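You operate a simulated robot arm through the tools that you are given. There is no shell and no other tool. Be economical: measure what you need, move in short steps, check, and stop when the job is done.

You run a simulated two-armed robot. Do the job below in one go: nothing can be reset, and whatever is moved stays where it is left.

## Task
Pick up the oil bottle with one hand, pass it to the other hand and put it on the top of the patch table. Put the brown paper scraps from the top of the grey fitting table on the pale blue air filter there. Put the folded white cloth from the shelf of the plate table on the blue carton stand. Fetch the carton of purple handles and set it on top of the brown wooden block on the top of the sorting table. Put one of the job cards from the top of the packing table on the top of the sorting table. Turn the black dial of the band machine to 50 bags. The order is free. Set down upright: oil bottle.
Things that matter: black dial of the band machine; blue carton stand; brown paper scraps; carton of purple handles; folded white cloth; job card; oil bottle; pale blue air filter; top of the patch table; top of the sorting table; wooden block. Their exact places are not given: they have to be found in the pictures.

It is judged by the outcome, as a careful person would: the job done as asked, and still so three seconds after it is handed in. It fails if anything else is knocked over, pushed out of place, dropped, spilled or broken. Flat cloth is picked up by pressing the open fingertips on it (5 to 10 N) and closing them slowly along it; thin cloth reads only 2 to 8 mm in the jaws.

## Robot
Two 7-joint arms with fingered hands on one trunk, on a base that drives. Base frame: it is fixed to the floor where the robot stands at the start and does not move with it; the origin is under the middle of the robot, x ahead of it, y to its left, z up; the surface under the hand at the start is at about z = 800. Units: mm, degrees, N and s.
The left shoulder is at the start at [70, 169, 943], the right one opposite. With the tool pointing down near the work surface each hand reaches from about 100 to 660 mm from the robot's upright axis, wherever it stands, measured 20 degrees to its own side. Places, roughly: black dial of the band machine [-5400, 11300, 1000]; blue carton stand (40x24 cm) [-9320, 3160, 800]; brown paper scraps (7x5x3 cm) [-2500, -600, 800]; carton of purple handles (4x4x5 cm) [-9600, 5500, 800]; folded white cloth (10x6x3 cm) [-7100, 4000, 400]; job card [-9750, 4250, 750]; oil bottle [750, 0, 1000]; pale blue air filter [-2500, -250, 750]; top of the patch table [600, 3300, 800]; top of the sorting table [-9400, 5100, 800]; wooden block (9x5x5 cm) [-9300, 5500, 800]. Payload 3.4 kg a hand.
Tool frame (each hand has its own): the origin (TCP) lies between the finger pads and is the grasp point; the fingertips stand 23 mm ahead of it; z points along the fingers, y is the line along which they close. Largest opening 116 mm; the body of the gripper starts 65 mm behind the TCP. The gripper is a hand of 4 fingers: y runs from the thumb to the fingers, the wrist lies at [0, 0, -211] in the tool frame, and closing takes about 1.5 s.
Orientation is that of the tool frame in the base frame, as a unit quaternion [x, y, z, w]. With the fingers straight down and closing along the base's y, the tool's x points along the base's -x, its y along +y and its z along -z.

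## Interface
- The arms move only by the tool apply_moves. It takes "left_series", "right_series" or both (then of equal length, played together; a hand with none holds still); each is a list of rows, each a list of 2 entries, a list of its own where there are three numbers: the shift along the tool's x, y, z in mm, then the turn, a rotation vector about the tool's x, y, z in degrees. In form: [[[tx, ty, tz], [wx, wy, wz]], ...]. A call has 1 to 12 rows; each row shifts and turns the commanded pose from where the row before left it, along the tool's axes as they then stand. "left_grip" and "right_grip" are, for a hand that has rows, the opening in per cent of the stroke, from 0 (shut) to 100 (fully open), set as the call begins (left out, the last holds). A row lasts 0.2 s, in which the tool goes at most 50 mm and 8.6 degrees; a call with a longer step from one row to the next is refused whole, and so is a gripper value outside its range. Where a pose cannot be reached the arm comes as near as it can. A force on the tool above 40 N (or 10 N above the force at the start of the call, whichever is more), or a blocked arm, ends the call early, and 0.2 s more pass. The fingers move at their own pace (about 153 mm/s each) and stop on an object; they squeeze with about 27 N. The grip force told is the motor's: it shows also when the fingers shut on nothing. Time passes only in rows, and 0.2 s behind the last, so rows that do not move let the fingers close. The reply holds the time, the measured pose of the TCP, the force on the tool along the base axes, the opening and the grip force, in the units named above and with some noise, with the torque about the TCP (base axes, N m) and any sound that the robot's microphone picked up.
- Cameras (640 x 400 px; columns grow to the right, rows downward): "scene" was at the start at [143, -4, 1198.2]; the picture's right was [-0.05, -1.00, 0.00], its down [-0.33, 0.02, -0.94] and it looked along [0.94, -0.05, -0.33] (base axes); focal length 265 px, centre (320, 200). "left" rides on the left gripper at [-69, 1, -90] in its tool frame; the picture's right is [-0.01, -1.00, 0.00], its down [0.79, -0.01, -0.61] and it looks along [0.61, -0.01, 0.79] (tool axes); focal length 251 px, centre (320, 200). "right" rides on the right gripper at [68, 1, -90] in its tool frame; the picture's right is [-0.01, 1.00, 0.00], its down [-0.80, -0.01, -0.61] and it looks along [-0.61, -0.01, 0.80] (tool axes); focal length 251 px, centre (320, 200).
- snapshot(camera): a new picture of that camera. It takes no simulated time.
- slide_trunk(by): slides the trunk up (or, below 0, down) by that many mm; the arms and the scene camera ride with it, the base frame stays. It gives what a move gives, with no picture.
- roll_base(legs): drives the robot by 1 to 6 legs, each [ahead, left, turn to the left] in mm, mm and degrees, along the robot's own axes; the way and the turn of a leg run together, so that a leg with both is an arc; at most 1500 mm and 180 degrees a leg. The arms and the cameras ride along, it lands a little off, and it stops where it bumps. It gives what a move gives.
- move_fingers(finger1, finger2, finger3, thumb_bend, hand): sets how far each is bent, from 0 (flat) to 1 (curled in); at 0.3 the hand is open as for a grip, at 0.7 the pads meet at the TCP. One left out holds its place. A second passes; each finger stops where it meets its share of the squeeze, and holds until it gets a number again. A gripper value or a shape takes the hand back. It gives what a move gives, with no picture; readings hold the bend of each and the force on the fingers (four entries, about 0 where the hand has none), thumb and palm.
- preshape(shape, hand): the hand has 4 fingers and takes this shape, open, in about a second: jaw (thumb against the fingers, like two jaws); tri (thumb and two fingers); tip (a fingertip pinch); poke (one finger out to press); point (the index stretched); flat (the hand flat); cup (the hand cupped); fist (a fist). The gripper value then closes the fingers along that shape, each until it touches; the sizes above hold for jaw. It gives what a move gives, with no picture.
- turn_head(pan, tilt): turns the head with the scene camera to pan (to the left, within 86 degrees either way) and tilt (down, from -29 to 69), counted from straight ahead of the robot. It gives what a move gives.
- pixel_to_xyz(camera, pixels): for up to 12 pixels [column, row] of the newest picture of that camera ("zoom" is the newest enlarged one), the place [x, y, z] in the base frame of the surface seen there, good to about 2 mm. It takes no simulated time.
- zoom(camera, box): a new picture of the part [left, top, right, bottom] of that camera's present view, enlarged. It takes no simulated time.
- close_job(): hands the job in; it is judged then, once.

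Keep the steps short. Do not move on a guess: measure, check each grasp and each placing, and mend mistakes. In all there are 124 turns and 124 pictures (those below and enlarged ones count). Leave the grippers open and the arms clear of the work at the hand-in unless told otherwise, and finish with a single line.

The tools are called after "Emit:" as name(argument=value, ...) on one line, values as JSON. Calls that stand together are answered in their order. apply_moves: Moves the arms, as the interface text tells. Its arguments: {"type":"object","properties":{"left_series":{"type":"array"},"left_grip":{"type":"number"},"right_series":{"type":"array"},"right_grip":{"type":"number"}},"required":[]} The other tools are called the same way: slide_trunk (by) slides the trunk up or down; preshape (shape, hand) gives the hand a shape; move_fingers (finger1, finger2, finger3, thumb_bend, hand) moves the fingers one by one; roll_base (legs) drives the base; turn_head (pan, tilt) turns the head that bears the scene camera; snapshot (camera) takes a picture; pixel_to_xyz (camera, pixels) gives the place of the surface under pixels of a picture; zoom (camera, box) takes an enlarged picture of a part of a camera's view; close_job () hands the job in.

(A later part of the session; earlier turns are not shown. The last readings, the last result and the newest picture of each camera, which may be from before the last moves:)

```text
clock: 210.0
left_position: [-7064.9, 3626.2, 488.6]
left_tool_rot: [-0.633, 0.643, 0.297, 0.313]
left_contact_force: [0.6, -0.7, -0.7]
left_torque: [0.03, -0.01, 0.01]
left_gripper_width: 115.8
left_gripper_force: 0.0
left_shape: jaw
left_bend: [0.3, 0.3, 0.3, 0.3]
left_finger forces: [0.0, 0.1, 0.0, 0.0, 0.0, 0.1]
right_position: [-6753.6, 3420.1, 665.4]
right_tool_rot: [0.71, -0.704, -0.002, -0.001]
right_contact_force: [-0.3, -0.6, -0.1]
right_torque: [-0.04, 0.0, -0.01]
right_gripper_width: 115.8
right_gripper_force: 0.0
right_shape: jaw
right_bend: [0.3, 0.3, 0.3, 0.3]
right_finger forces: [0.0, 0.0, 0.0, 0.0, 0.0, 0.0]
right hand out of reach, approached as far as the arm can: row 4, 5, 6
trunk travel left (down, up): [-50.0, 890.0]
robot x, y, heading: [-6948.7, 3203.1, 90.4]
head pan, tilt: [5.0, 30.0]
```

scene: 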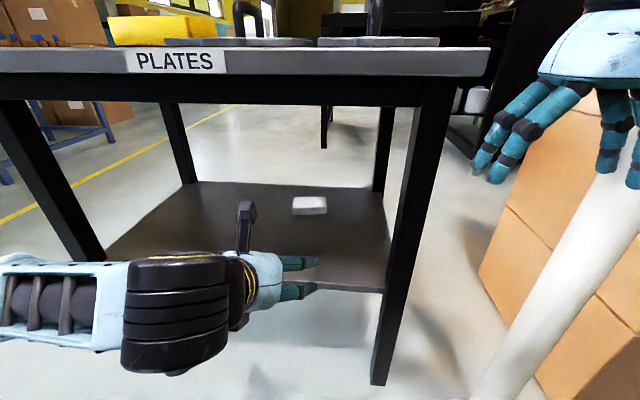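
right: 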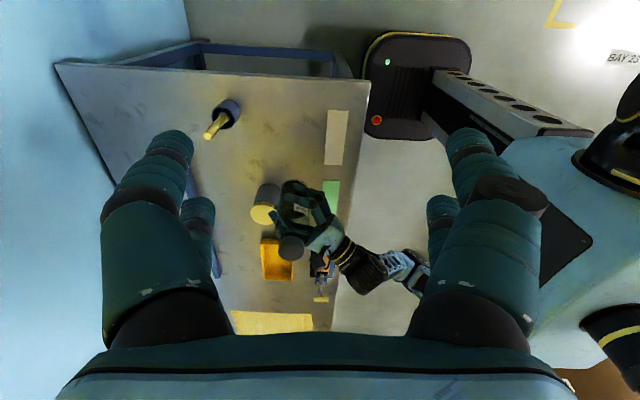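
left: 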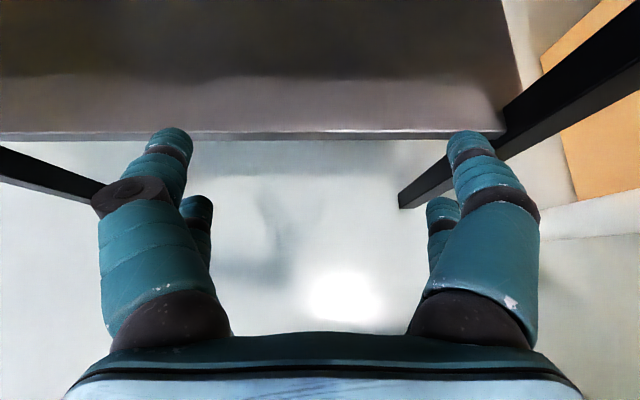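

The cloth is centred at (-7050,4006), 95 mm long in x. I'll tilt the left hand to 60° down (better for the finger pairs), drive 205 ahead, and look with the hand camera.

Emit:
apply_moves(left_series=[[[0, 0, 0], [0, 7.2, 0]], [[0, 0, 0], [0, 7.2, 0]], [[0, 0, 0], [0, 7.2, 0]]])

Emit:
roll_base(legs=[[205, 0, 0]])

Emit:
snapshot(camera="left")

Emit:
snapshot(camera="scene")

```text
clock: 210.8
left_position: [-7065.4, 3626.1, 488.2]
left_tool_rot: [-0.677, 0.69, 0.173, 0.187]
left_contact_force: [0.4, -0.1, 0.4]
left_torque: [-0.02, 0.0, -0.03]
left_gripper_width: 116.2
left_gripper_force: 0.0
left_shape: jaw
left_bend: [0.3, 0.3, 0.3, 0.3]
left_finger forces: [0.1, 0.0, 0.0, 0.1, 0.1, 0.0]
right_position: [-6750.2, 3421.3, 664.6]
right_tool_rot: [0.71, -0.704, -0.002, -0.001]
right_contact_force: [0.4, -0.2, -0.2]
right_torque: [0.02, 0.05, 0.0]
right_gripper_width: 116.1
right_gripper_force: 0.0
right_shape: jaw
right_bend: [0.3, 0.3, 0.3, 0.3]
right_finger forces: [0.0, 0.0, 0.1, 0.0, 0.0, 0.0]
trunk travel left (down, up): [-50.0, 890.0]
robot x, y, heading: [-6948.2, 3204.8, 90.8]
head pan, tilt: [5.0, 30.0]
```

```text
clock: 212.4
left_position: [-7067.9, 3833.5, 488.6]
left_tool_rot: [-0.677, 0.69, 0.173, 0.189]
left_contact_force: [0.4, -0.5, -0.3]
left_torque: [0.06, 0.0, 0.0]
left_gripper_width: 115.8
left_gripper_force: 0.0
left_shape: jaw
left_bend: [0.3, 0.3, 0.3, 0.3]
left_finger forces: [0.0, 0.1, 0.0, 0.0, 0.0, 0.0]
right_position: [-6755.6, 3628.1, 663.5]
right_tool_rot: [0.711, -0.703, -0.002, 0.0]
right_contact_force: [0.3, 0.2, -1.1]
right_torque: [0.01, 0.0, 0.01]
right_gripper_width: 116.0
right_gripper_force: 0.0
right_shape: jaw
right_bend: [0.3, 0.3, 0.3, 0.3]
right_finger forces: [0.0, 0.0, 0.0, 0.1, 0.0, 0.1]
trunk travel left (down, up): [-50.0, 890.0]
robot x, y, heading: [-6950.9, 3413.0, 90.7]
head pan, tilt: [5.0, 30.0]
```

```text
62 pictures are left
```

left: 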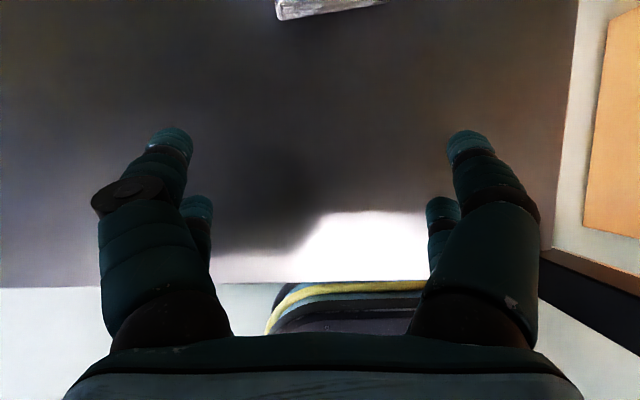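

```text
61 pictures are left
```

scene: 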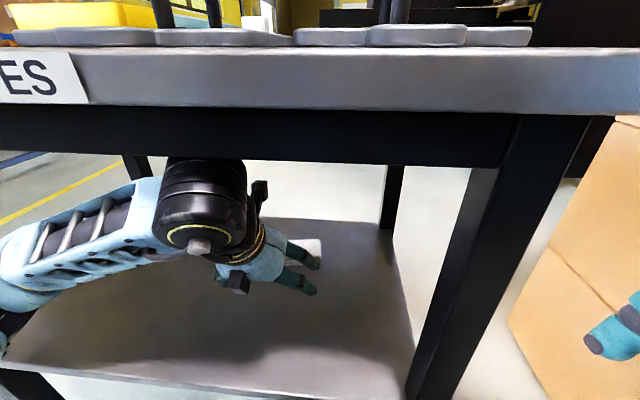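

The hand is under the table and the cloth shows at the top of the hand picture. I'll move to above the cloth (z 430) and look again.

Emit:
apply_moves(left_series=[[[-14, -2.6, 32], [0, 0, 0]], [[-20, -2.6, 29], [0, 0, 0]], [[-25, -2.6, 25], [0, 0, 0]], [[-28, -2.6, 24], [0, 0, 0]], [[-29, -2.6, 24], [0, 0, 0]]])

Emit:
snapshot(camera="left")

Emit:
pixel_to_xyz(camera="left", pixels=[[320, 140], [280, 140], [360, 140], [320, 110], [320, 170], [260, 140], [380, 140], [320, 190]])

```text
clock: 213.6
left_position: [-7048.8, 3999.4, 429.5]
left_tool_rot: [-0.677, 0.69, 0.174, 0.188]
left_contact_force: [-0.1, 0.4, 0.0]
left_torque: [0.01, -0.01, 0.01]
left_gripper_width: 115.9
left_gripper_force: 0.1
left_shape: jaw
left_bend: [0.3, 0.3, 0.3, 0.3]
left_finger forces: [0.0, 0.1, 0.0, 0.0, 0.1, 0.0]
right_position: [-6755.4, 3626.7, 665.0]
right_tool_rot: [0.711, -0.703, -0.002, 0.0]
right_contact_force: [0.2, 1.1, -0.8]
right_torque: [0.0, 0.02, 0.0]
right_gripper_width: 115.8
right_gripper_force: 0.0
right_shape: jaw
right_bend: [0.3, 0.3, 0.3, 0.3]
right_finger forces: [0.0, 0.0, 0.1, 0.0, 0.0, 0.0]
trunk travel left (down, up): [-50.0, 890.0]
robot x, y, heading: [-6955.2, 3410.7, 90.4]
head pan, tilt: [5.0, 30.0]
```

```text
60 pictures are left
```

left: 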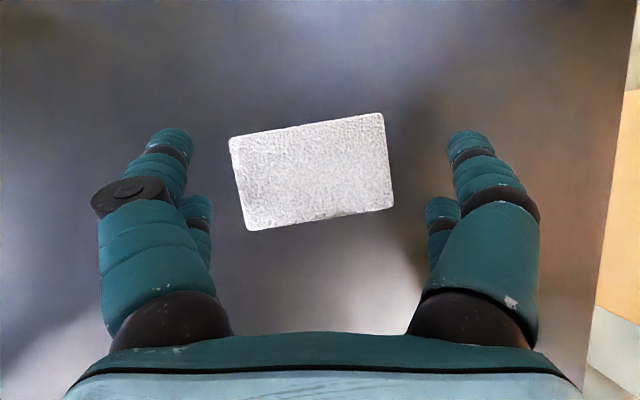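

```text
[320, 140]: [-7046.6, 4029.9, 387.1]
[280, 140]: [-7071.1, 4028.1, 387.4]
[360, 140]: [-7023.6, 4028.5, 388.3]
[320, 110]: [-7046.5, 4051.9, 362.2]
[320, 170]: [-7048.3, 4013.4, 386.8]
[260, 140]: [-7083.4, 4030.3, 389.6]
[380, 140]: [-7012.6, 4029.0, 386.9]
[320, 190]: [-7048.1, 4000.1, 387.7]
```

The cloth is turned by about 9° and centred at (-7051,4011). I'll turn the hand to match, shift a little, and lower it to z about 397.

Emit:
apply_moves(left_series=[[[0, 0, 0], [-2.2, 0, -3.9]], [[0, 0, 0], [-2.2, 0, -3.9]], [[2, 0.3, 11], [0, 0, 0]], [[2, 0.3, 11], [0, 0, 0]], [[2, 0.3, 10], [0, 0, 0]], [[0, 0, 0], [0, 0, 0]]])

Emit:
snapshot(camera="left")

```text
clock: 215.0
left_position: [-7051.3, 4010.1, 399.6]
left_tool_rot: [0.729, -0.635, -0.187, -0.173]
left_contact_force: [0.0, 0.6, -0.6]
left_torque: [0.02, -0.01, -0.01]
left_gripper_width: 115.9
left_gripper_force: 0.1
left_shape: jaw
left_bend: [0.3, 0.3, 0.3, 0.3]
left_finger forces: [0.0, 0.0, 0.1, 0.0, 0.0, 0.1]
right_position: [-6755.5, 3627.7, 665.0]
right_tool_rot: [0.711, -0.703, -0.002, -0.001]
right_contact_force: [-0.5, 0.4, -0.4]
right_torque: [-0.01, 0.0, -0.06]
right_gripper_width: 115.6
right_gripper_force: 0.1
right_shape: jaw
right_bend: [0.3, 0.3, 0.3, 0.3]
right_finger forces: [0.0, 0.0, 0.0, 0.1, 0.0, 0.0]
trunk travel left (down, up): [-50.0, 890.0]
robot x, y, heading: [-6955.0, 3409.3, 90.9]
head pan, tilt: [5.0, 30.0]
```

```text
59 pictures are left
```

left: 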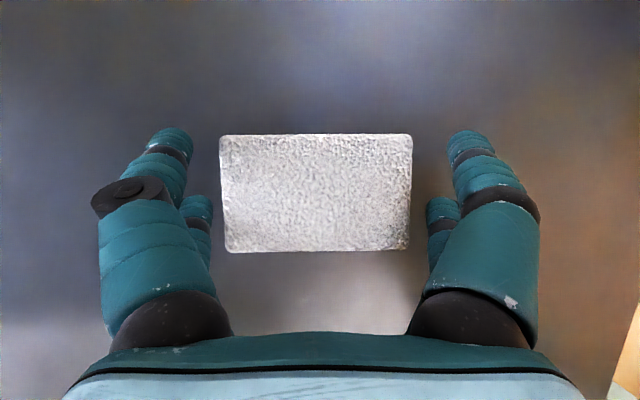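

Aligned. I'll lower 3 mm and close.

Emit:
apply_moves(left_series=[[[1, 0, 3], [0, 0, 0]], [[0, 0, 0], [0, 0, 0]]])

Emit:
apply_moves(left_series=[[[0, 0, 0], [0, 0, 0]], [[0, 0, 0], [0, 0, 0]], [[0, 0, 0], [0, 0, 0]], [[0, 0, 0], [0, 0, 0]], [[0, 0, 0], [0, 0, 0]], [[0, 0, 0], [0, 0, 0]], [[0, 0, 0], [0, 0, 0]], [[0, 0, 0], [0, 0, 0]]], left_grip=0)

Emit:
snapshot(camera="left")

```text
clock: 215.6
left_position: [-7051.8, 4010.1, 396.0]
left_tool_rot: [0.729, -0.635, -0.186, -0.173]
left_contact_force: [-0.6, 0.2, 1.6]
left_torque: [0.01, 0.0, 0.0]
left_gripper_width: 115.7
left_gripper_force: 0.0
left_shape: jaw
left_bend: [0.3, 0.3, 0.3, 0.3]
left_finger forces: [0.1, 0.4, 0.0, 0.0, 0.1, 0.0]
right_position: [-6755.0, 3627.8, 665.7]
right_tool_rot: [0.711, -0.703, -0.002, -0.001]
right_contact_force: [0.4, 0.0, -0.4]
right_torque: [-0.03, 0.0, 0.0]
right_gripper_width: 116.0
right_gripper_force: 0.2
right_shape: jaw
right_bend: [0.3, 0.3, 0.3, 0.3]
right_finger forces: [0.0, 0.1, 0.1, 0.1, 0.0, 0.0]
trunk travel left (down, up): [-50.0, 890.0]
robot x, y, heading: [-6951.4, 3411.6, 90.3]
head pan, tilt: [5.0, 30.0]
```

```text
clock: 217.4
left_position: [-7052.5, 4010.2, 397.8]
left_tool_rot: [0.729, -0.635, -0.188, -0.174]
left_contact_force: [-1.6, 7.2, 16.2]
left_torque: [0.62, 0.96, -0.33]
left_gripper_width: 81.7
left_gripper_force: 26.8
left_shape: jaw
left_bend: [0.7, 0.58, 0.59, 0.68]
left_finger forces: [32.8, 32.6, 33.1, 0.0, 23.5, 0.0]
right_position: [-6755.7, 3626.8, 664.8]
right_tool_rot: [0.711, -0.703, -0.003, -0.001]
right_contact_force: [0.3, 1.4, -0.2]
right_torque: [0.01, 0.01, 0.03]
right_gripper_width: 115.7
right_gripper_force: 0.1
right_shape: jaw
right_bend: [0.3, 0.3, 0.3, 0.3]
right_finger forces: [0.1, 0.0, 0.1, 0.0, 0.0, 0.0]
trunk travel left (down, up): [-50.0, 890.0]
robot x, y, heading: [-6951.7, 3406.7, 90.7]
head pan, tilt: [5.0, 30.0]
```

```text
58 pictures are left
```

left: 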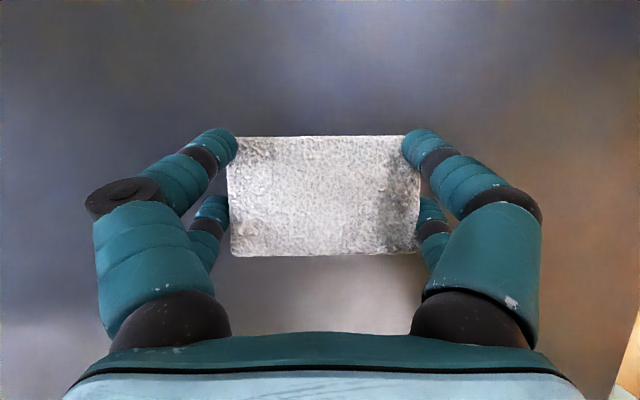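

All four digits hold the cloth. I'll lift 40 mm and check.

Emit:
apply_moves(left_series=[[[-5, 0, -8.7], [0, 0, 0]], [[-7.4, 0, -13], [0, 0, 0]], [[-7.4, 0, -13], [0, 0, 0]], [[0, 0, 0], [0, 0, 0]]])

Emit:
snapshot(camera="left")

```text
clock: 218.4
left_position: [-7052.8, 4009.8, 435.9]
left_tool_rot: [0.73, -0.635, -0.187, -0.173]
left_contact_force: [0.1, -0.2, -0.5]
left_torque: [-0.01, 0.02, -0.02]
left_gripper_width: 82.1
left_gripper_force: 26.9
left_shape: jaw
left_bend: [0.7, 0.58, 0.59, 0.68]
left_finger forces: [28.9, 32.8, 34.3, 0.1, 24.3, 0.0]
right_position: [-6756.4, 3627.7, 664.6]
right_tool_rot: [0.711, -0.703, -0.002, 0.0]
right_contact_force: [0.1, 0.4, 0.6]
right_torque: [-0.01, 0.01, -0.01]
right_gripper_width: 116.0
right_gripper_force: 0.0
right_shape: jaw
right_bend: [0.3, 0.3, 0.3, 0.3]
right_finger forces: [0.0, 0.1, 0.1, 0.0, 0.0, 0.0]
trunk travel left (down, up): [-50.0, 890.0]
robot x, y, heading: [-6954.5, 3411.4, 90.6]
head pan, tilt: [5.0, 30.0]
```

```text
57 pictures are left
```

left: 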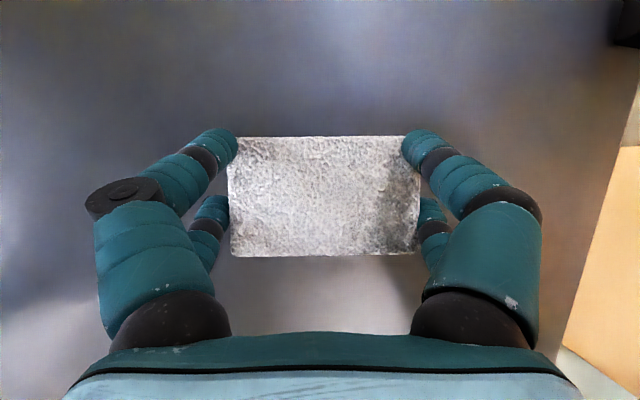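

Held. I'll back straight out 410 mm, then go sideways west past the table.

Emit:
roll_base(legs=[[-410, 0, 0], [0, 1200, 0]])

Emit:
slide_trunk(by=400)

Emit:
snapshot(camera="left")

```text
clock: 226.7
left_position: [-8255.9, 3582.1, 436.3]
left_tool_rot: [0.73, -0.634, -0.187, -0.172]
left_contact_force: [-0.4, 1.2, -0.8]
left_torque: [0.01, 0.0, 0.0]
left_gripper_width: 82.0
left_gripper_force: 26.7
left_shape: jaw
left_bend: [0.7, 0.58, 0.59, 0.68]
left_finger forces: [28.7, 32.6, 34.3, 0.1, 24.1, 0.0]
right_position: [-7958.1, 3202.4, 665.0]
right_tool_rot: [0.712, -0.703, -0.002, -0.001]
right_contact_force: [-0.1, -0.2, -0.1]
right_torque: [0.02, 0.0, -0.01]
right_gripper_width: 116.0
right_gripper_force: 0.1
right_shape: jaw
right_bend: [0.3, 0.3, 0.3, 0.3]
right_finger forces: [0.0, 0.0, 0.0, 0.1, 0.0, 0.1]
trunk travel left (down, up): [-50.0, 890.0]
robot x, y, heading: [-8151.8, 2986.8, 90.6]
head pan, tilt: [5.0, 30.0]
```

```text
clock: 230.5
left_position: [-8255.8, 3583.2, 836.5]
left_tool_rot: [0.73, -0.634, -0.187, -0.173]
left_contact_force: [1.3, 0.3, -1.0]
left_torque: [0.03, 0.01, 0.01]
left_gripper_width: 82.0
left_gripper_force: 26.7
left_shape: jaw
left_bend: [0.7, 0.58, 0.59, 0.68]
left_finger forces: [28.9, 32.5, 34.4, 0.1, 24.1, 0.0]
right_position: [-7957.7, 3200.9, 1064.6]
right_tool_rot: [0.711, -0.703, -0.003, -0.001]
right_contact_force: [-0.3, -0.8, 0.3]
right_torque: [0.0, 0.01, 0.02]
right_gripper_width: 115.8
right_gripper_force: 0.0
right_shape: jaw
right_bend: [0.3, 0.3, 0.3, 0.3]
right_finger forces: [0.0, 0.1, 0.0, 0.1, 0.0, 0.0]
trunk travel left (down, up): [-450.0, 490.0]
robot x, y, heading: [-8157.0, 2983.6, 90.7]
head pan, tilt: [5.0, 30.0]
```

```text
56 pictures are left
```

left: 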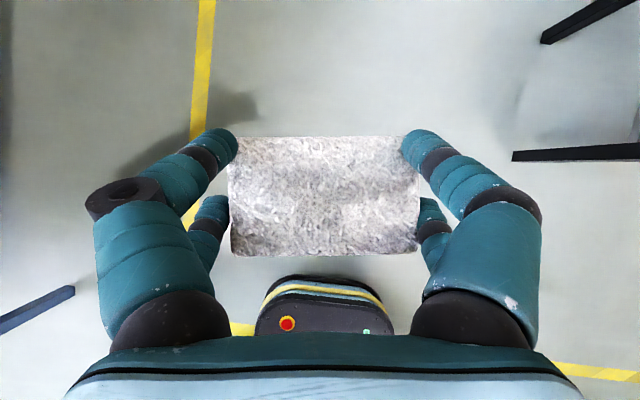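

The cloth is held safely. I'll raise the trunk, turn west and look at the packing table.

Emit:
slide_trunk(by=200)

Emit:
roll_base(legs=[[150, 0, 0], [0, 0, 89]])

Emit:
turn_head(pan=0, tilt=28)

Emit:
snapshot(camera="scene")

```text
clock: 232.7
left_position: [-8255.6, 3584.4, 1035.5]
left_tool_rot: [0.73, -0.634, -0.187, -0.173]
left_contact_force: [0.2, 0.5, -0.9]
left_torque: [-0.03, -0.02, -0.01]
left_gripper_width: 82.1
left_gripper_force: 26.7
left_shape: jaw
left_bend: [0.7, 0.58, 0.59, 0.68]
left_finger forces: [28.9, 32.6, 34.4, 0.0, 24.2, 0.0]
right_position: [-7956.8, 3202.8, 1264.2]
right_tool_rot: [0.711, -0.703, -0.002, 0.0]
right_contact_force: [0.8, -1.0, 0.6]
right_torque: [0.04, -0.01, -0.02]
right_gripper_width: 115.7
right_gripper_force: 0.0
right_shape: jaw
right_bend: [0.3, 0.3, 0.3, 0.3]
right_finger forces: [0.0, 0.0, 0.1, 0.0, 0.1, 0.0]
trunk travel left (down, up): [-650.0, 290.0]
robot x, y, heading: [-8150.8, 2981.8, 91.0]
head pan, tilt: [5.0, 30.0]
```

```text
clock: 237.8
left_position: [-8754.5, 3038.7, 1035.8]
left_tool_rot: [0.965, 0.064, -0.254, 0.009]
left_contact_force: [1.0, 0.0, -1.0]
left_torque: [0.02, -0.02, 0.03]
left_gripper_width: 81.9
left_gripper_force: 26.8
left_shape: jaw
left_bend: [0.7, 0.58, 0.59, 0.68]
left_finger forces: [28.3, 32.6, 34.4, 0.0, 24.1, 0.0]
right_position: [-8368.6, 3332.7, 1264.4]
right_tool_rot: [1.0, 0.002, -0.001, 0.001]
right_contact_force: [0.1, -0.6, -0.1]
right_torque: [0.02, -0.02, 0.01]
right_gripper_width: 116.0
right_gripper_force: 0.0
right_shape: jaw
right_bend: [0.3, 0.3, 0.3, 0.3]
right_finger forces: [0.0, 0.0, 0.1, 0.0, 0.1, 0.0]
trunk travel left (down, up): [-650.0, 290.0]
robot x, y, heading: [-8152.0, 3137.3, -180.1]
head pan, tilt: [5.0, 30.0]
```

```text
clock: 238.5
left_position: [-8755.2, 3039.0, 1036.2]
left_tool_rot: [0.965, 0.063, -0.254, 0.009]
left_contact_force: [0.0, -0.7, -0.7]
left_torque: [-0.01, 0.0, 0.01]
left_gripper_width: 81.9
left_gripper_force: 27.3
left_shape: jaw
left_bend: [0.7, 0.58, 0.59, 0.68]
left_finger forces: [28.2, 32.6, 34.4, 0.0, 23.9, 0.0]
right_position: [-8369.9, 3333.5, 1264.7]
right_tool_rot: [1.0, 0.002, -0.001, 0.001]
right_contact_force: [-0.3, 0.8, 0.7]
right_torque: [0.0, 0.01, 0.03]
right_gripper_width: 116.0
right_gripper_force: 0.1
right_shape: jaw
right_bend: [0.3, 0.3, 0.3, 0.3]
right_finger forces: [0.1, 0.1, 0.0, 0.0, 0.1, 0.1]
trunk travel left (down, up): [-650.0, 290.0]
robot x, y, heading: [-8154.4, 3133.5, -179.9]
head pan, tilt: [0.0, 28.0]
```

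```text
55 pictures are left
```

scene: 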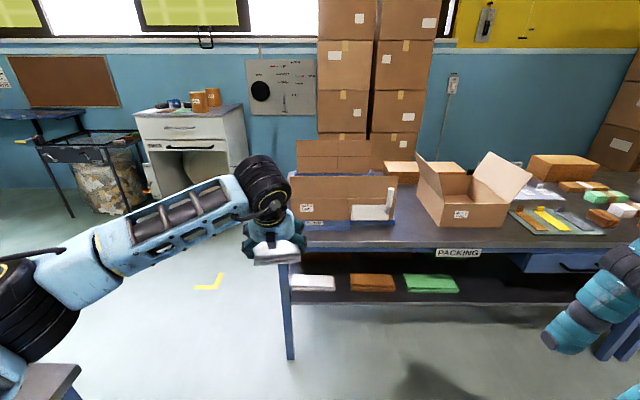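

Emit:
zoom(camera="scene", box=[260, 120, 440, 300])

Emit:
pixel_to_xyz(camera="scene", pixels=[[300, 222], [390, 222], [345, 210], [372, 212], [330, 160], [330, 180], [385, 195], [300, 195], [345, 235], [440, 215], [390, 180], [345, 177]])

```text
2.22 times, centred on (350, 210) of scene
```

zoom: 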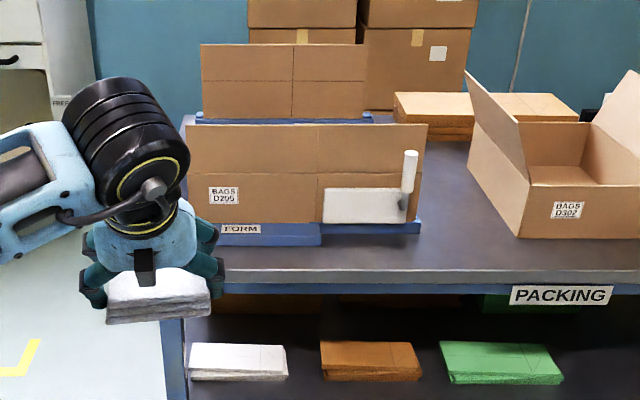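

```text
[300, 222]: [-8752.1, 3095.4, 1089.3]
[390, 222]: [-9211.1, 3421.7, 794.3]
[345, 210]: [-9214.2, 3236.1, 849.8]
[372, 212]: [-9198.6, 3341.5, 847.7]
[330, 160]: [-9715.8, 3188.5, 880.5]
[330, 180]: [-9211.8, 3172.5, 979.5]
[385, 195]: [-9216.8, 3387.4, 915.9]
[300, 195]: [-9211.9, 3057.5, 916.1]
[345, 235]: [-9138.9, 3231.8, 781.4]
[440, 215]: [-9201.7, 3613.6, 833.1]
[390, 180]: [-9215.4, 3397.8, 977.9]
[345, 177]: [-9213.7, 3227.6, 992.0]
```

A carton blank stands on the stand's front. I need to look from above, so I'll raise the trunk fully and move closer.

Emit:
slide_trunk(by=280)

Emit:
roll_base(legs=[[300, -60, 0]])

Emit:
turn_head(pan=2, tilt=40)

Emit:
snapshot(camera="scene")

```text
clock: 241.3
left_position: [-8755.1, 3039.0, 1317.4]
left_tool_rot: [0.965, 0.064, -0.255, 0.01]
left_contact_force: [-0.6, -0.2, -0.3]
left_torque: [0.01, 0.02, 0.0]
left_gripper_width: 82.0
left_gripper_force: 27.2
left_shape: jaw
left_bend: [0.7, 0.58, 0.59, 0.68]
left_finger forces: [28.3, 32.4, 34.4, 0.1, 24.2, 0.0]
right_position: [-8370.6, 3332.4, 1545.2]
right_tool_rot: [1.0, 0.001, -0.001, 0.001]
right_contact_force: [-0.5, 0.5, 0.3]
right_torque: [0.0, 0.05, 0.01]
right_gripper_width: 115.8
right_gripper_force: 0.0
right_shape: jaw
right_bend: [0.3, 0.3, 0.3, 0.3]
right_finger forces: [0.1, 0.1, 0.1, 0.0, 0.0, 0.1]
trunk travel left (down, up): [-930.0, 10.0]
robot x, y, heading: [-8151.4, 3137.6, -179.6]
head pan, tilt: [0.0, 28.0]
```

```text
clock: 243.4
left_position: [-9052.2, 3098.9, 1316.5]
left_tool_rot: [0.965, 0.062, -0.256, 0.008]
left_contact_force: [0.2, 0.2, 0.4]
left_torque: [-0.02, 0.04, -0.02]
left_gripper_width: 81.9
left_gripper_force: 26.9
left_shape: jaw
left_bend: [0.7, 0.58, 0.59, 0.68]
left_finger forces: [28.3, 32.5, 34.4, 0.0, 24.2, 0.1]
right_position: [-8667.8, 3392.0, 1544.5]
right_tool_rot: [1.0, 0.001, -0.003, 0.001]
right_contact_force: [-0.2, 0.8, 0.4]
right_torque: [0.0, 0.04, -0.01]
right_gripper_width: 115.8
right_gripper_force: 0.0
right_shape: jaw
right_bend: [0.3, 0.3, 0.3, 0.3]
right_finger forces: [0.1, 0.0, 0.0, 0.0, 0.0, 0.0]
trunk travel left (down, up): [-930.0, 10.0]
robot x, y, heading: [-8454.2, 3194.6, -179.8]
head pan, tilt: [0.0, 28.0]
```

```text
clock: 244.1
left_position: [-9055.5, 3099.6, 1316.2]
left_tool_rot: [0.965, 0.063, -0.255, 0.009]
left_contact_force: [0.6, -0.6, -0.1]
left_torque: [0.01, -0.01, 0.0]
left_gripper_width: 82.0
left_gripper_force: 26.4
left_shape: jaw
left_bend: [0.7, 0.58, 0.59, 0.68]
left_finger forces: [28.3, 32.4, 34.4, 0.1, 24.1, 0.0]
right_position: [-8669.2, 3392.5, 1544.4]
right_tool_rot: [1.0, 0.0, -0.002, 0.001]
right_contact_force: [0.2, -0.1, 0.1]
right_torque: [-0.02, 0.02, -0.02]
right_gripper_width: 115.9
right_gripper_force: 0.0
right_shape: jaw
right_bend: [0.3, 0.3, 0.3, 0.3]
right_finger forces: [0.0, 0.0, 0.1, 0.1, 0.0, 0.0]
trunk travel left (down, up): [-930.0, 10.0]
robot x, y, heading: [-8450.6, 3195.6, -180.0]
head pan, tilt: [2.0, 40.0]
```

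```text
53 pictures are left
```

scene: 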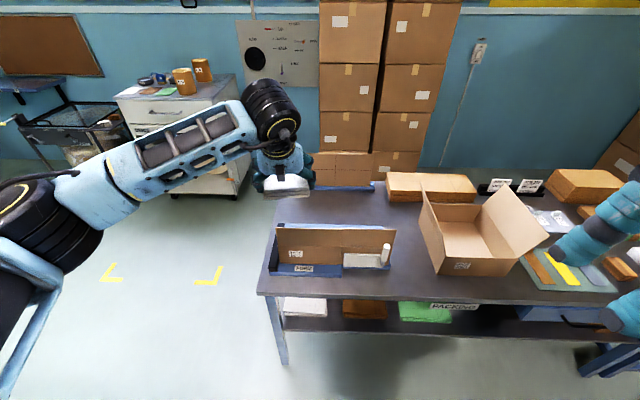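

Emit:
zoom(camera="scene", box=[250, 140, 420, 300])

Emit:
pixel_to_xyz(camera="scene", pixels=[[330, 226], [330, 222], [345, 190], [345, 210], [275, 235], [330, 231], [300, 228], [392, 222], [320, 200], [290, 222], [375, 215], [330, 270]])

```text
2.50 times, centred on (335, 220) of scene
```

zoom: 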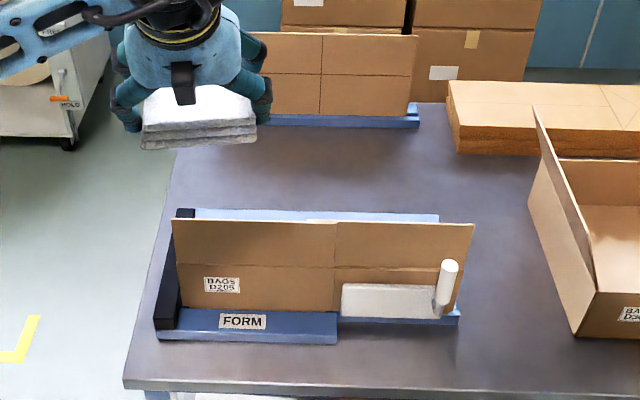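

```text
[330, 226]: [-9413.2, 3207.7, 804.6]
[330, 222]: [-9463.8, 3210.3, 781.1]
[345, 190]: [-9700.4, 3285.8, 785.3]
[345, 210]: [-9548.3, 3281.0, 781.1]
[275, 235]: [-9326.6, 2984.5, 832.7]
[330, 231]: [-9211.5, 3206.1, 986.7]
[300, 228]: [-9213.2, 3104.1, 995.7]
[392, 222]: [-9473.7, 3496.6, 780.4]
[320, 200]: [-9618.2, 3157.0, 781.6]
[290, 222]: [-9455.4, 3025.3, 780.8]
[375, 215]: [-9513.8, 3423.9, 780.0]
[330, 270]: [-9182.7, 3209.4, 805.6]
```

The front stand runs x -9180..-9420 and y 3000..3400, with its deck at about 805. I'll move closer to see its deck behind the carton blank.

Emit:
roll_base(legs=[[290, 0, 0]])

Emit:
turn_head(pan=-2, tilt=60)

Emit:
snapshot(camera="scene")

Emit:
snapshot(camera="left")

```text
clock: 246.2
left_position: [-9343.8, 3099.1, 1318.0]
left_tool_rot: [0.965, 0.062, -0.256, 0.009]
left_contact_force: [0.6, 0.7, -0.1]
left_torque: [-0.02, -0.01, 0.04]
left_gripper_width: 82.0
left_gripper_force: 27.5
left_shape: jaw
left_bend: [0.7, 0.58, 0.59, 0.68]
left_finger forces: [28.3, 32.4, 34.4, 0.0, 24.1, 0.0]
right_position: [-8958.0, 3391.6, 1546.2]
right_tool_rot: [1.0, -0.001, -0.003, 0.001]
right_contact_force: [0.4, 0.7, 0.1]
right_torque: [0.01, 0.03, -0.01]
right_gripper_width: 115.8
right_gripper_force: 0.0
right_shape: jaw
right_bend: [0.3, 0.3, 0.3, 0.3]
right_finger forces: [0.0, 0.0, 0.1, 0.1, 0.0, 0.0]
trunk travel left (down, up): [-930.0, 10.0]
robot x, y, heading: [-8745.9, 3193.4, -180.1]
head pan, tilt: [2.0, 40.0]
```

```text
clock: 247.0
left_position: [-9346.9, 3099.9, 1315.1]
left_tool_rot: [0.965, 0.062, -0.254, 0.008]
left_contact_force: [-0.3, -0.5, -0.8]
left_torque: [-0.03, 0.02, 0.0]
left_gripper_width: 82.0
left_gripper_force: 26.8
left_shape: jaw
left_bend: [0.7, 0.58, 0.59, 0.68]
left_finger forces: [28.3, 32.5, 34.4, 0.1, 24.2, 0.0]
right_position: [-8962.0, 3392.2, 1545.6]
right_tool_rot: [1.0, 0.001, -0.002, 0.001]
right_contact_force: [0.1, -0.5, -1.5]
right_torque: [0.02, -0.04, -0.01]
right_gripper_width: 115.8
right_gripper_force: 0.2
right_shape: jaw
right_bend: [0.3, 0.3, 0.3, 0.3]
right_finger forces: [0.1, 0.0, 0.0, 0.1, 0.0, 0.0]
trunk travel left (down, up): [-930.0, 10.0]
robot x, y, heading: [-8744.0, 3197.6, -179.7]
head pan, tilt: [-2.0, 60.0]
```

```text
51 pictures are left
```

scene: 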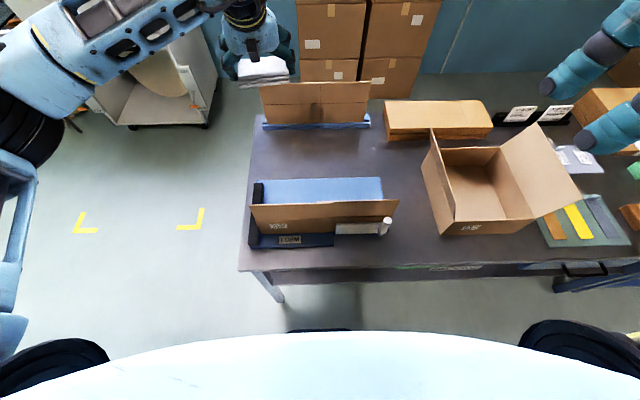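

```text
50 pictures are left
```

left: 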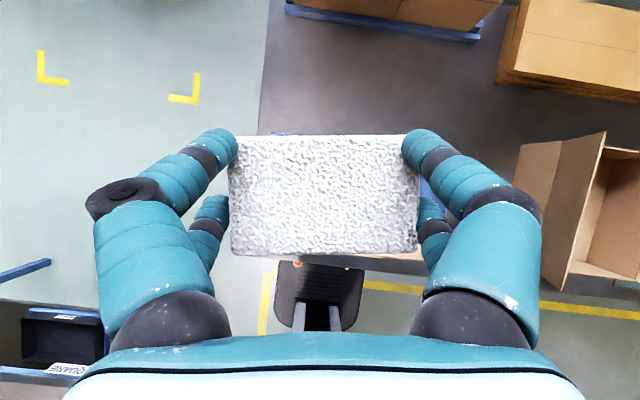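

The blue deck behind the blank is visible at (320,190). I'll measure it.

Emit:
pixel_to_xyz(camera="scene", pixels=[[270, 182], [380, 182], [320, 180], [320, 190], [320, 199], [375, 197], [275, 199], [258, 190], [320, 204], [382, 178], [345, 190], [320, 174]])

Emit:
zoom(camera="scene", box=[230, 150, 420, 270])

```text
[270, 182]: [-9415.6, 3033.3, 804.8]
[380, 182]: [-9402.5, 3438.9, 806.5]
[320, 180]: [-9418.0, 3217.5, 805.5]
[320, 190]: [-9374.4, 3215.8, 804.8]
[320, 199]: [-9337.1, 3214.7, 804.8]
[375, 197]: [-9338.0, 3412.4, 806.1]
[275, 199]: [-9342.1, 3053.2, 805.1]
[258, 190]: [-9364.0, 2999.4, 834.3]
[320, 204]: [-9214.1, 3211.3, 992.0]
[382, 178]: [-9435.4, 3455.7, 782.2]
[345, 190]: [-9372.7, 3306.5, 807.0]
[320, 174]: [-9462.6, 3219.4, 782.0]
```

```text
3.33 times, centred on (325, 210) of scene
```

zoom: 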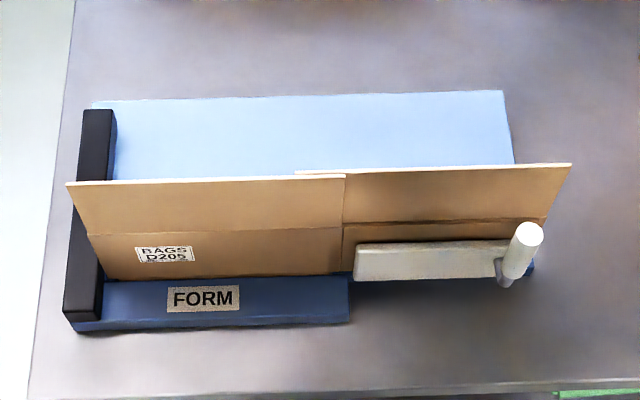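

The deck behind the blank is free: z 805, x -9220..-9420. To keep the arm off the standing blank, I'll come in from the table's south end, facing north, so I'll drive around the corner.

Emit:
roll_base(legs=[[0, 450, 0], [480, 230, 0], [0, 0, -90]])

Emit:
turn_head(pan=0, tilt=45)

Emit:
snapshot(camera="scene")

```text
clock: 249.4
left_position: [-9347.8, 2706.9, 1317.3]
left_tool_rot: [0.965, 0.064, -0.255, 0.01]
left_contact_force: [0.1, 0.9, -0.2]
left_torque: [-0.03, 0.0, -0.01]
left_gripper_width: 82.0
left_gripper_force: 27.2
left_shape: jaw
left_bend: [0.7, 0.58, 0.59, 0.68]
left_finger forces: [28.3, 32.6, 34.5, 0.0, 24.1, 0.0]
right_position: [-8962.9, 3003.3, 1545.4]
right_tool_rot: [1.0, 0.004, -0.004, 0.003]
right_contact_force: [-0.8, 0.4, 0.7]
right_torque: [-0.01, 0.02, 0.01]
right_gripper_width: 115.9
right_gripper_force: 0.1
right_shape: jaw
right_bend: [0.3, 0.3, 0.3, 0.3]
right_finger forces: [0.0, 0.1, 0.0, 0.1, 0.0, 0.0]
trunk travel left (down, up): [-930.0, 10.0]
robot x, y, heading: [-8754.1, 2805.0, -179.7]
head pan, tilt: [-2.0, 60.0]
stopped in leg 1: the robot was blocked; the commanded pose is now the measured one
```

```text
clock: 250.2
left_position: [-9348.7, 2703.2, 1316.5]
left_tool_rot: [0.965, 0.064, -0.255, 0.008]
left_contact_force: [0.3, -0.3, 0.5]
left_torque: [0.03, -0.02, -0.01]
left_gripper_width: 82.1
left_gripper_force: 27.0
left_shape: jaw
left_bend: [0.7, 0.58, 0.59, 0.68]
left_finger forces: [28.3, 32.6, 34.4, 0.0, 24.0, 0.0]
right_position: [-8965.5, 2997.3, 1546.9]
right_tool_rot: [1.0, 0.003, -0.003, 0.002]
right_contact_force: [-0.1, -0.3, 0.3]
right_torque: [0.0, 0.0, -0.04]
right_gripper_width: 115.9
right_gripper_force: 0.1
right_shape: jaw
right_bend: [0.3, 0.3, 0.3, 0.3]
right_finger forces: [0.1, 0.0, 0.0, 0.1, 0.0, 0.0]
trunk travel left (down, up): [-930.0, 10.0]
robot x, y, heading: [-8749.8, 2803.3, -179.6]
head pan, tilt: [0.0, 45.0]
```

```text
48 pictures are left
```

scene: 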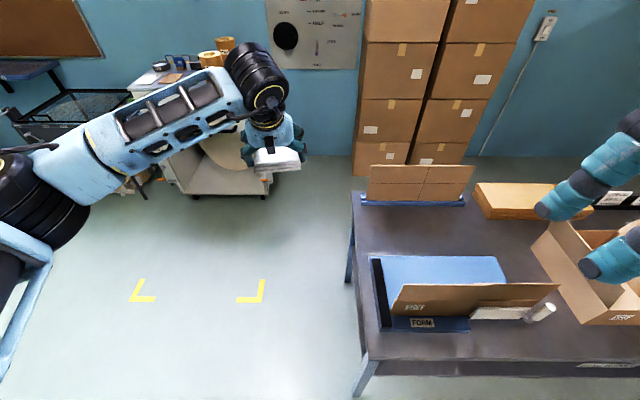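

The base touched the delivery table's side. I'll follow the same diagonal I came in by: ahead 80, then diagonally southwest, then turn north.

Emit:
roll_base(legs=[[80, 0, 0], [185, 420, 0], [210, -80, 0], [0, 0, -90]])

Emit:
snapshot(camera="scene")

```text
clock: 258.7
left_position: [-9330.5, 3064.0, 1316.4]
left_tool_rot: [0.73, -0.634, -0.187, -0.172]
left_contact_force: [0.3, 0.1, -0.9]
left_torque: [0.03, 0.01, 0.01]
left_gripper_width: 82.1
left_gripper_force: 27.4
left_shape: jaw
left_bend: [0.7, 0.58, 0.59, 0.68]
left_finger forces: [27.8, 32.6, 34.4, 0.0, 23.7, 0.0]
right_position: [-9031.9, 2683.0, 1544.8]
right_tool_rot: [0.713, -0.702, -0.003, -0.001]
right_contact_force: [0.3, -0.3, 0.4]
right_torque: [0.01, 0.02, 0.03]
right_gripper_width: 115.9
right_gripper_force: 0.1
right_shape: jaw
right_bend: [0.3, 0.3, 0.3, 0.3]
right_finger forces: [0.1, 0.0, 0.0, 0.0, 0.0, 0.0]
trunk travel left (down, up): [-930.0, 10.0]
robot x, y, heading: [-9223.7, 2466.8, 90.7]
head pan, tilt: [0.0, 45.0]
```

```text
47 pictures are left
```

scene: 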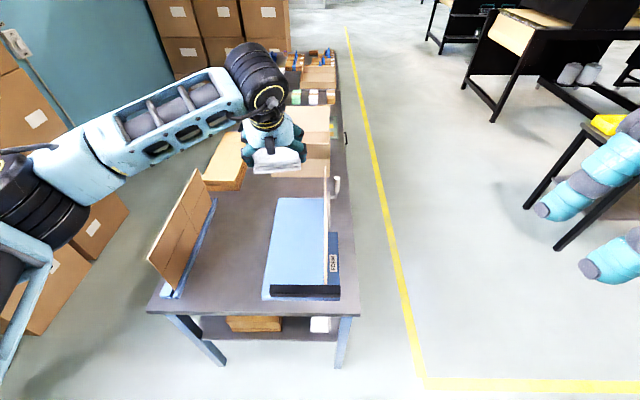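

From here, the deck is open to the hand. I'll drive 120 forward, lower the trunk 400, and measure.

Emit:
pixel_to_xyz(camera="scene", pixels=[[300, 250], [268, 270], [322, 250], [276, 200], [328, 200], [300, 285], [155, 250], [200, 175], [326, 170]])

Emit:
roll_base(legs=[[125, 0, 0]])

Emit:
slide_trunk(by=-380)

Emit:
snapshot(camera="scene")

Emit:
snapshot(camera="left")

```text
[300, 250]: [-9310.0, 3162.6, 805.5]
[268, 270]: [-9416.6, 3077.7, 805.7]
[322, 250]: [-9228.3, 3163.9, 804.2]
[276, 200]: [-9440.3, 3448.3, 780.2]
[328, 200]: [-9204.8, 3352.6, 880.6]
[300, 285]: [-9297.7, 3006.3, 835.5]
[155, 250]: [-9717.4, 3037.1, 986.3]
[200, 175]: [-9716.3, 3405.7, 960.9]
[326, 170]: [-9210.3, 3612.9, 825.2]
```

```text
clock: 259.9
left_position: [-9330.8, 3182.8, 1318.6]
left_tool_rot: [0.73, -0.634, -0.189, -0.174]
left_contact_force: [-1.1, -0.9, -0.1]
left_torque: [0.03, -0.01, 0.01]
left_gripper_width: 81.9
left_gripper_force: 27.0
left_shape: jaw
left_bend: [0.7, 0.58, 0.59, 0.68]
left_finger forces: [27.8, 32.7, 34.3, 0.0, 23.9, 0.1]
right_position: [-9031.8, 2800.2, 1545.8]
right_tool_rot: [0.711, -0.703, -0.004, -0.002]
right_contact_force: [0.1, -0.2, -0.5]
right_torque: [0.05, 0.03, -0.01]
right_gripper_width: 116.0
right_gripper_force: 0.1
right_shape: jaw
right_bend: [0.3, 0.3, 0.3, 0.3]
right_finger forces: [0.0, 0.1, 0.1, 0.1, 0.0, 0.0]
trunk travel left (down, up): [-930.0, 10.0]
robot x, y, heading: [-9226.8, 2588.4, 90.8]
head pan, tilt: [0.0, 45.0]
```

```text
clock: 263.6
left_position: [-9330.0, 3188.7, 936.1]
left_tool_rot: [0.73, -0.634, -0.187, -0.172]
left_contact_force: [0.3, -1.0, -0.7]
left_torque: [0.04, -0.02, -0.01]
left_gripper_width: 81.6
left_gripper_force: 26.7
left_shape: jaw
left_bend: [0.7, 0.58, 0.59, 0.68]
left_finger forces: [27.9, 32.5, 34.4, 0.0, 23.8, 0.0]
right_position: [-9033.0, 2806.7, 1164.9]
right_tool_rot: [0.711, -0.703, -0.003, 0.0]
right_contact_force: [-0.4, -0.1, -0.4]
right_torque: [0.0, -0.01, 0.02]
right_gripper_width: 116.1
right_gripper_force: 0.0
right_shape: jaw
right_bend: [0.3, 0.3, 0.3, 0.3]
right_finger forces: [0.0, 0.0, 0.1, 0.1, 0.0, 0.1]
trunk travel left (down, up): [-550.0, 390.0]
robot x, y, heading: [-9229.4, 2590.4, 90.8]
head pan, tilt: [0.0, 45.0]
```

```text
46 pictures are left
```

scene: 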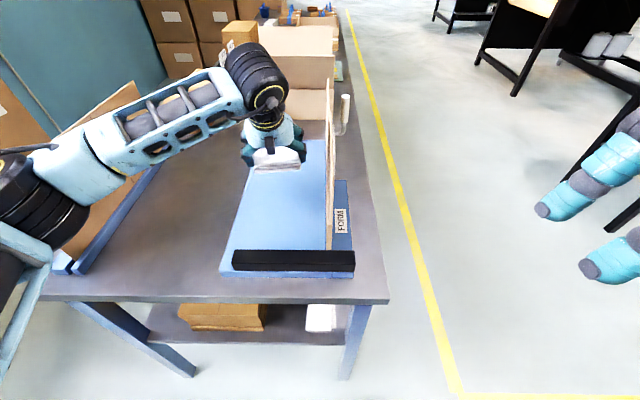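

```text
45 pictures are left
```

left: 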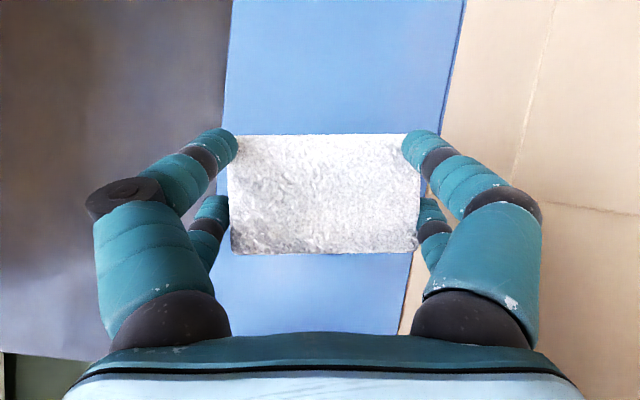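

I'll check the distance between the forearm and the rear blank before lowering further.

Emit:
pixel_to_xyz(camera="scene", pixels=[[60, 170], [100, 150], [120, 190], [70, 215], [20, 260], [110, 110], [70, 255], [155, 175], [150, 150]])

```text
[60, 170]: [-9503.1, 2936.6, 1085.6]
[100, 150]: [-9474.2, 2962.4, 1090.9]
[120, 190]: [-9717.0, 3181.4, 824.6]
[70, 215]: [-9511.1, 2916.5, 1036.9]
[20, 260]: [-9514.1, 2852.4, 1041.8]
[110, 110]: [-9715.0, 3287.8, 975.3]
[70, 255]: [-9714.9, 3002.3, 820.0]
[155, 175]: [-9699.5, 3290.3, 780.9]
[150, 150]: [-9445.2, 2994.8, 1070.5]
```

The elbow is well clear. I'll lower 88, then feel for contact.

Emit:
slide_trunk(by=-87)

Emit:
slide_trunk(by=-5)

```text
clock: 264.8
left_position: [-9328.9, 3189.1, 850.0]
left_tool_rot: [0.73, -0.634, -0.187, -0.172]
left_contact_force: [0.1, 0.5, -0.2]
left_torque: [0.01, 0.03, 0.0]
left_gripper_width: 81.8
left_gripper_force: 26.4
left_shape: jaw
left_bend: [0.7, 0.58, 0.59, 0.68]
left_finger forces: [27.9, 32.4, 34.5, 0.1, 23.9, 0.0]
right_position: [-9033.1, 2806.5, 1078.6]
right_tool_rot: [0.711, -0.703, -0.004, -0.001]
right_contact_force: [0.5, -0.3, -0.3]
right_torque: [-0.01, 0.01, 0.03]
right_gripper_width: 116.1
right_gripper_force: 0.1
right_shape: jaw
right_bend: [0.3, 0.3, 0.3, 0.3]
right_finger forces: [0.0, 0.0, 0.0, 0.0, 0.1, 0.0]
trunk travel left (down, up): [-463.0, 477.0]
robot x, y, heading: [-9229.4, 2588.9, 90.6]
head pan, tilt: [0.0, 45.0]
```

```text
clock: 265.4
left_position: [-9331.0, 3189.6, 843.5]
left_tool_rot: [0.73, -0.634, -0.187, -0.173]
left_contact_force: [0.0, -0.5, -0.6]
left_torque: [0.03, -0.01, 0.01]
left_gripper_width: 81.8
left_gripper_force: 27.5
left_shape: jaw
left_bend: [0.7, 0.58, 0.59, 0.68]
left_finger forces: [27.9, 32.5, 34.5, 0.0, 23.8, 0.0]
right_position: [-9033.4, 2806.4, 1073.1]
right_tool_rot: [0.712, -0.703, -0.004, -0.001]
right_contact_force: [0.1, -0.1, -0.2]
right_torque: [0.04, 0.0, -0.01]
right_gripper_width: 115.9
right_gripper_force: 0.1
right_shape: jaw
right_bend: [0.3, 0.3, 0.3, 0.3]
right_finger forces: [0.1, 0.0, 0.0, 0.0, 0.1, 0.0]
trunk travel left (down, up): [-458.0, 482.0]
robot x, y, heading: [-9228.7, 2590.3, 90.7]
head pan, tilt: [0.0, 45.0]
```

Emit:
slide_trunk(by=-4)

Emit:
apply_moves(left_series=[[[0, 0, 0], [0, 0, 0]], [[0, 0, 0], [0, 0, 0]], [[0, 0, 0], [0, 0, 0]], [[0, 0, 0], [0, 0, 0]], [[0, 0, 0], [0, 0, 0]]], left_grip=100)

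Emit:
snapshot(camera="left")

```text
clock: 265.9
left_position: [-9330.3, 3188.7, 842.6]
left_tool_rot: [0.73, -0.634, -0.189, -0.174]
left_contact_force: [-1.5, 2.7, 10.4]
left_torque: [0.39, 0.69, -0.15]
left_gripper_width: 82.1
left_gripper_force: 26.9
left_shape: jaw
left_bend: [0.7, 0.58, 0.59, 0.68]
left_finger forces: [28.6, 32.8, 33.9, 0.0, 23.4, 0.0]
right_position: [-9033.5, 2805.1, 1068.9]
right_tool_rot: [0.711, -0.703, -0.004, -0.001]
right_contact_force: [-0.2, -0.3, -0.2]
right_torque: [0.02, -0.03, 0.0]
right_gripper_width: 115.7
right_gripper_force: 0.0
right_shape: jaw
right_bend: [0.3, 0.3, 0.3, 0.3]
right_finger forces: [0.1, 0.1, 0.0, 0.0, 0.0, 0.0]
trunk travel left (down, up): [-454.0, 486.0]
robot x, y, heading: [-9226.6, 2589.1, 90.3]
head pan, tilt: [0.0, 45.0]
```

```text
clock: 267.1
left_position: [-9329.8, 3188.7, 839.2]
left_tool_rot: [0.73, -0.634, -0.187, -0.174]
left_contact_force: [-0.1, 1.0, -0.4]
left_torque: [-0.03, 0.01, 0.0]
left_gripper_width: 115.8
left_gripper_force: 0.1
left_shape: jaw
left_bend: [0.3, 0.3, 0.3, 0.3]
left_finger forces: [0.0, 0.0, 0.0, 0.0, 0.0, 0.0]
right_position: [-9033.8, 2805.2, 1068.7]
right_tool_rot: [0.711, -0.703, -0.003, 0.0]
right_contact_force: [0.4, 0.6, 0.8]
right_torque: [0.0, 0.0, 0.0]
right_gripper_width: 115.9
right_gripper_force: 0.1
right_shape: jaw
right_bend: [0.3, 0.3, 0.3, 0.3]
right_finger forces: [0.0, 0.0, 0.0, 0.0, 0.1, 0.0]
trunk travel left (down, up): [-454.0, 486.0]
robot x, y, heading: [-9227.7, 2589.4, 90.7]
head pan, tilt: [0.0, 45.0]
```

```text
44 pictures are left
```

left: 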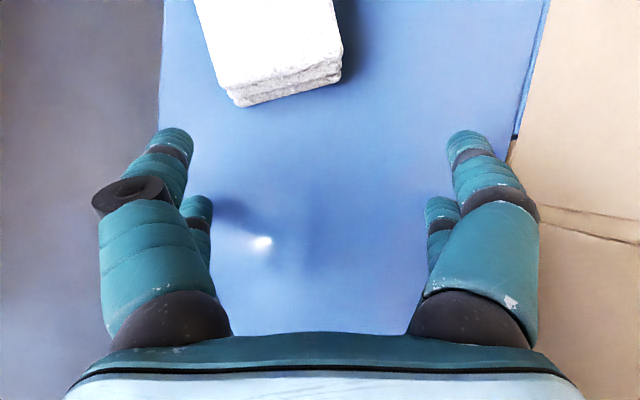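

The cloth slid forward a little on release but lies on the blue deck. I'll raise and check its place.

Emit:
slide_trunk(by=300)

Emit:
roll_base(legs=[[-200, 0, 0]])

Emit:
zoom(camera="scene", box=[180, 140, 400, 300])

```text
clock: 270.1
left_position: [-9330.2, 3189.8, 1140.2]
left_tool_rot: [0.73, -0.634, -0.187, -0.173]
left_contact_force: [0.3, 0.1, 0.0]
left_torque: [0.0, 0.01, -0.02]
left_gripper_width: 116.2
left_gripper_force: 0.0
left_shape: jaw
left_bend: [0.3, 0.3, 0.3, 0.3]
left_finger forces: [0.0, 0.0, 0.1, 0.0, 0.1, 0.0]
right_position: [-9033.3, 2805.9, 1369.9]
right_tool_rot: [0.711, -0.703, -0.003, 0.0]
right_contact_force: [0.0, 0.0, -0.6]
right_torque: [0.03, 0.01, 0.0]
right_gripper_width: 116.0
right_gripper_force: 0.1
right_shape: jaw
right_bend: [0.3, 0.3, 0.3, 0.3]
right_finger forces: [0.1, 0.1, 0.0, 0.0, 0.1, 0.0]
trunk travel left (down, up): [-754.0, 186.0]
robot x, y, heading: [-9228.3, 2588.7, 90.7]
head pan, tilt: [0.0, 45.0]
```

```text
clock: 271.7
left_position: [-9328.7, 2988.7, 1139.2]
left_tool_rot: [0.731, -0.634, -0.187, -0.172]
left_contact_force: [0.5, 0.8, -0.3]
left_torque: [-0.03, 0.04, 0.02]
left_gripper_width: 116.0
left_gripper_force: 0.0
left_shape: jaw
left_bend: [0.3, 0.3, 0.3, 0.3]
left_finger forces: [0.1, 0.0, 0.0, 0.0, 0.0, 0.0]
right_position: [-9029.5, 2608.1, 1368.9]
right_tool_rot: [0.711, -0.703, -0.003, -0.001]
right_contact_force: [-0.7, 0.6, -0.3]
right_torque: [-0.03, 0.02, 0.01]
right_gripper_width: 116.0
right_gripper_force: 0.0
right_shape: jaw
right_bend: [0.3, 0.3, 0.3, 0.3]
right_finger forces: [0.0, 0.1, 0.0, 0.0, 0.0, 0.0]
trunk travel left (down, up): [-754.0, 186.0]
robot x, y, heading: [-9228.1, 2386.9, 90.8]
head pan, tilt: [0.0, 45.0]
```

```text
2.50 times, centred on (290, 220) of scene
```

zoom: 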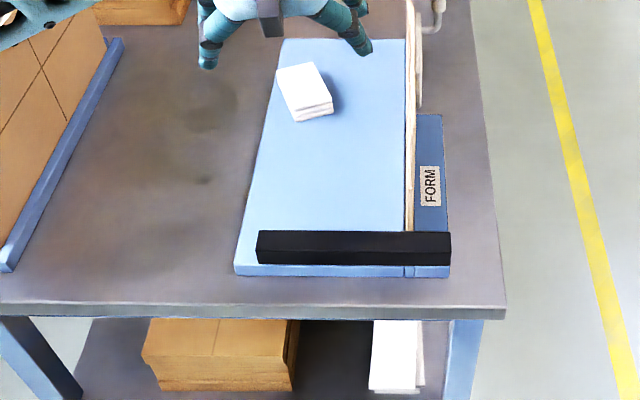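

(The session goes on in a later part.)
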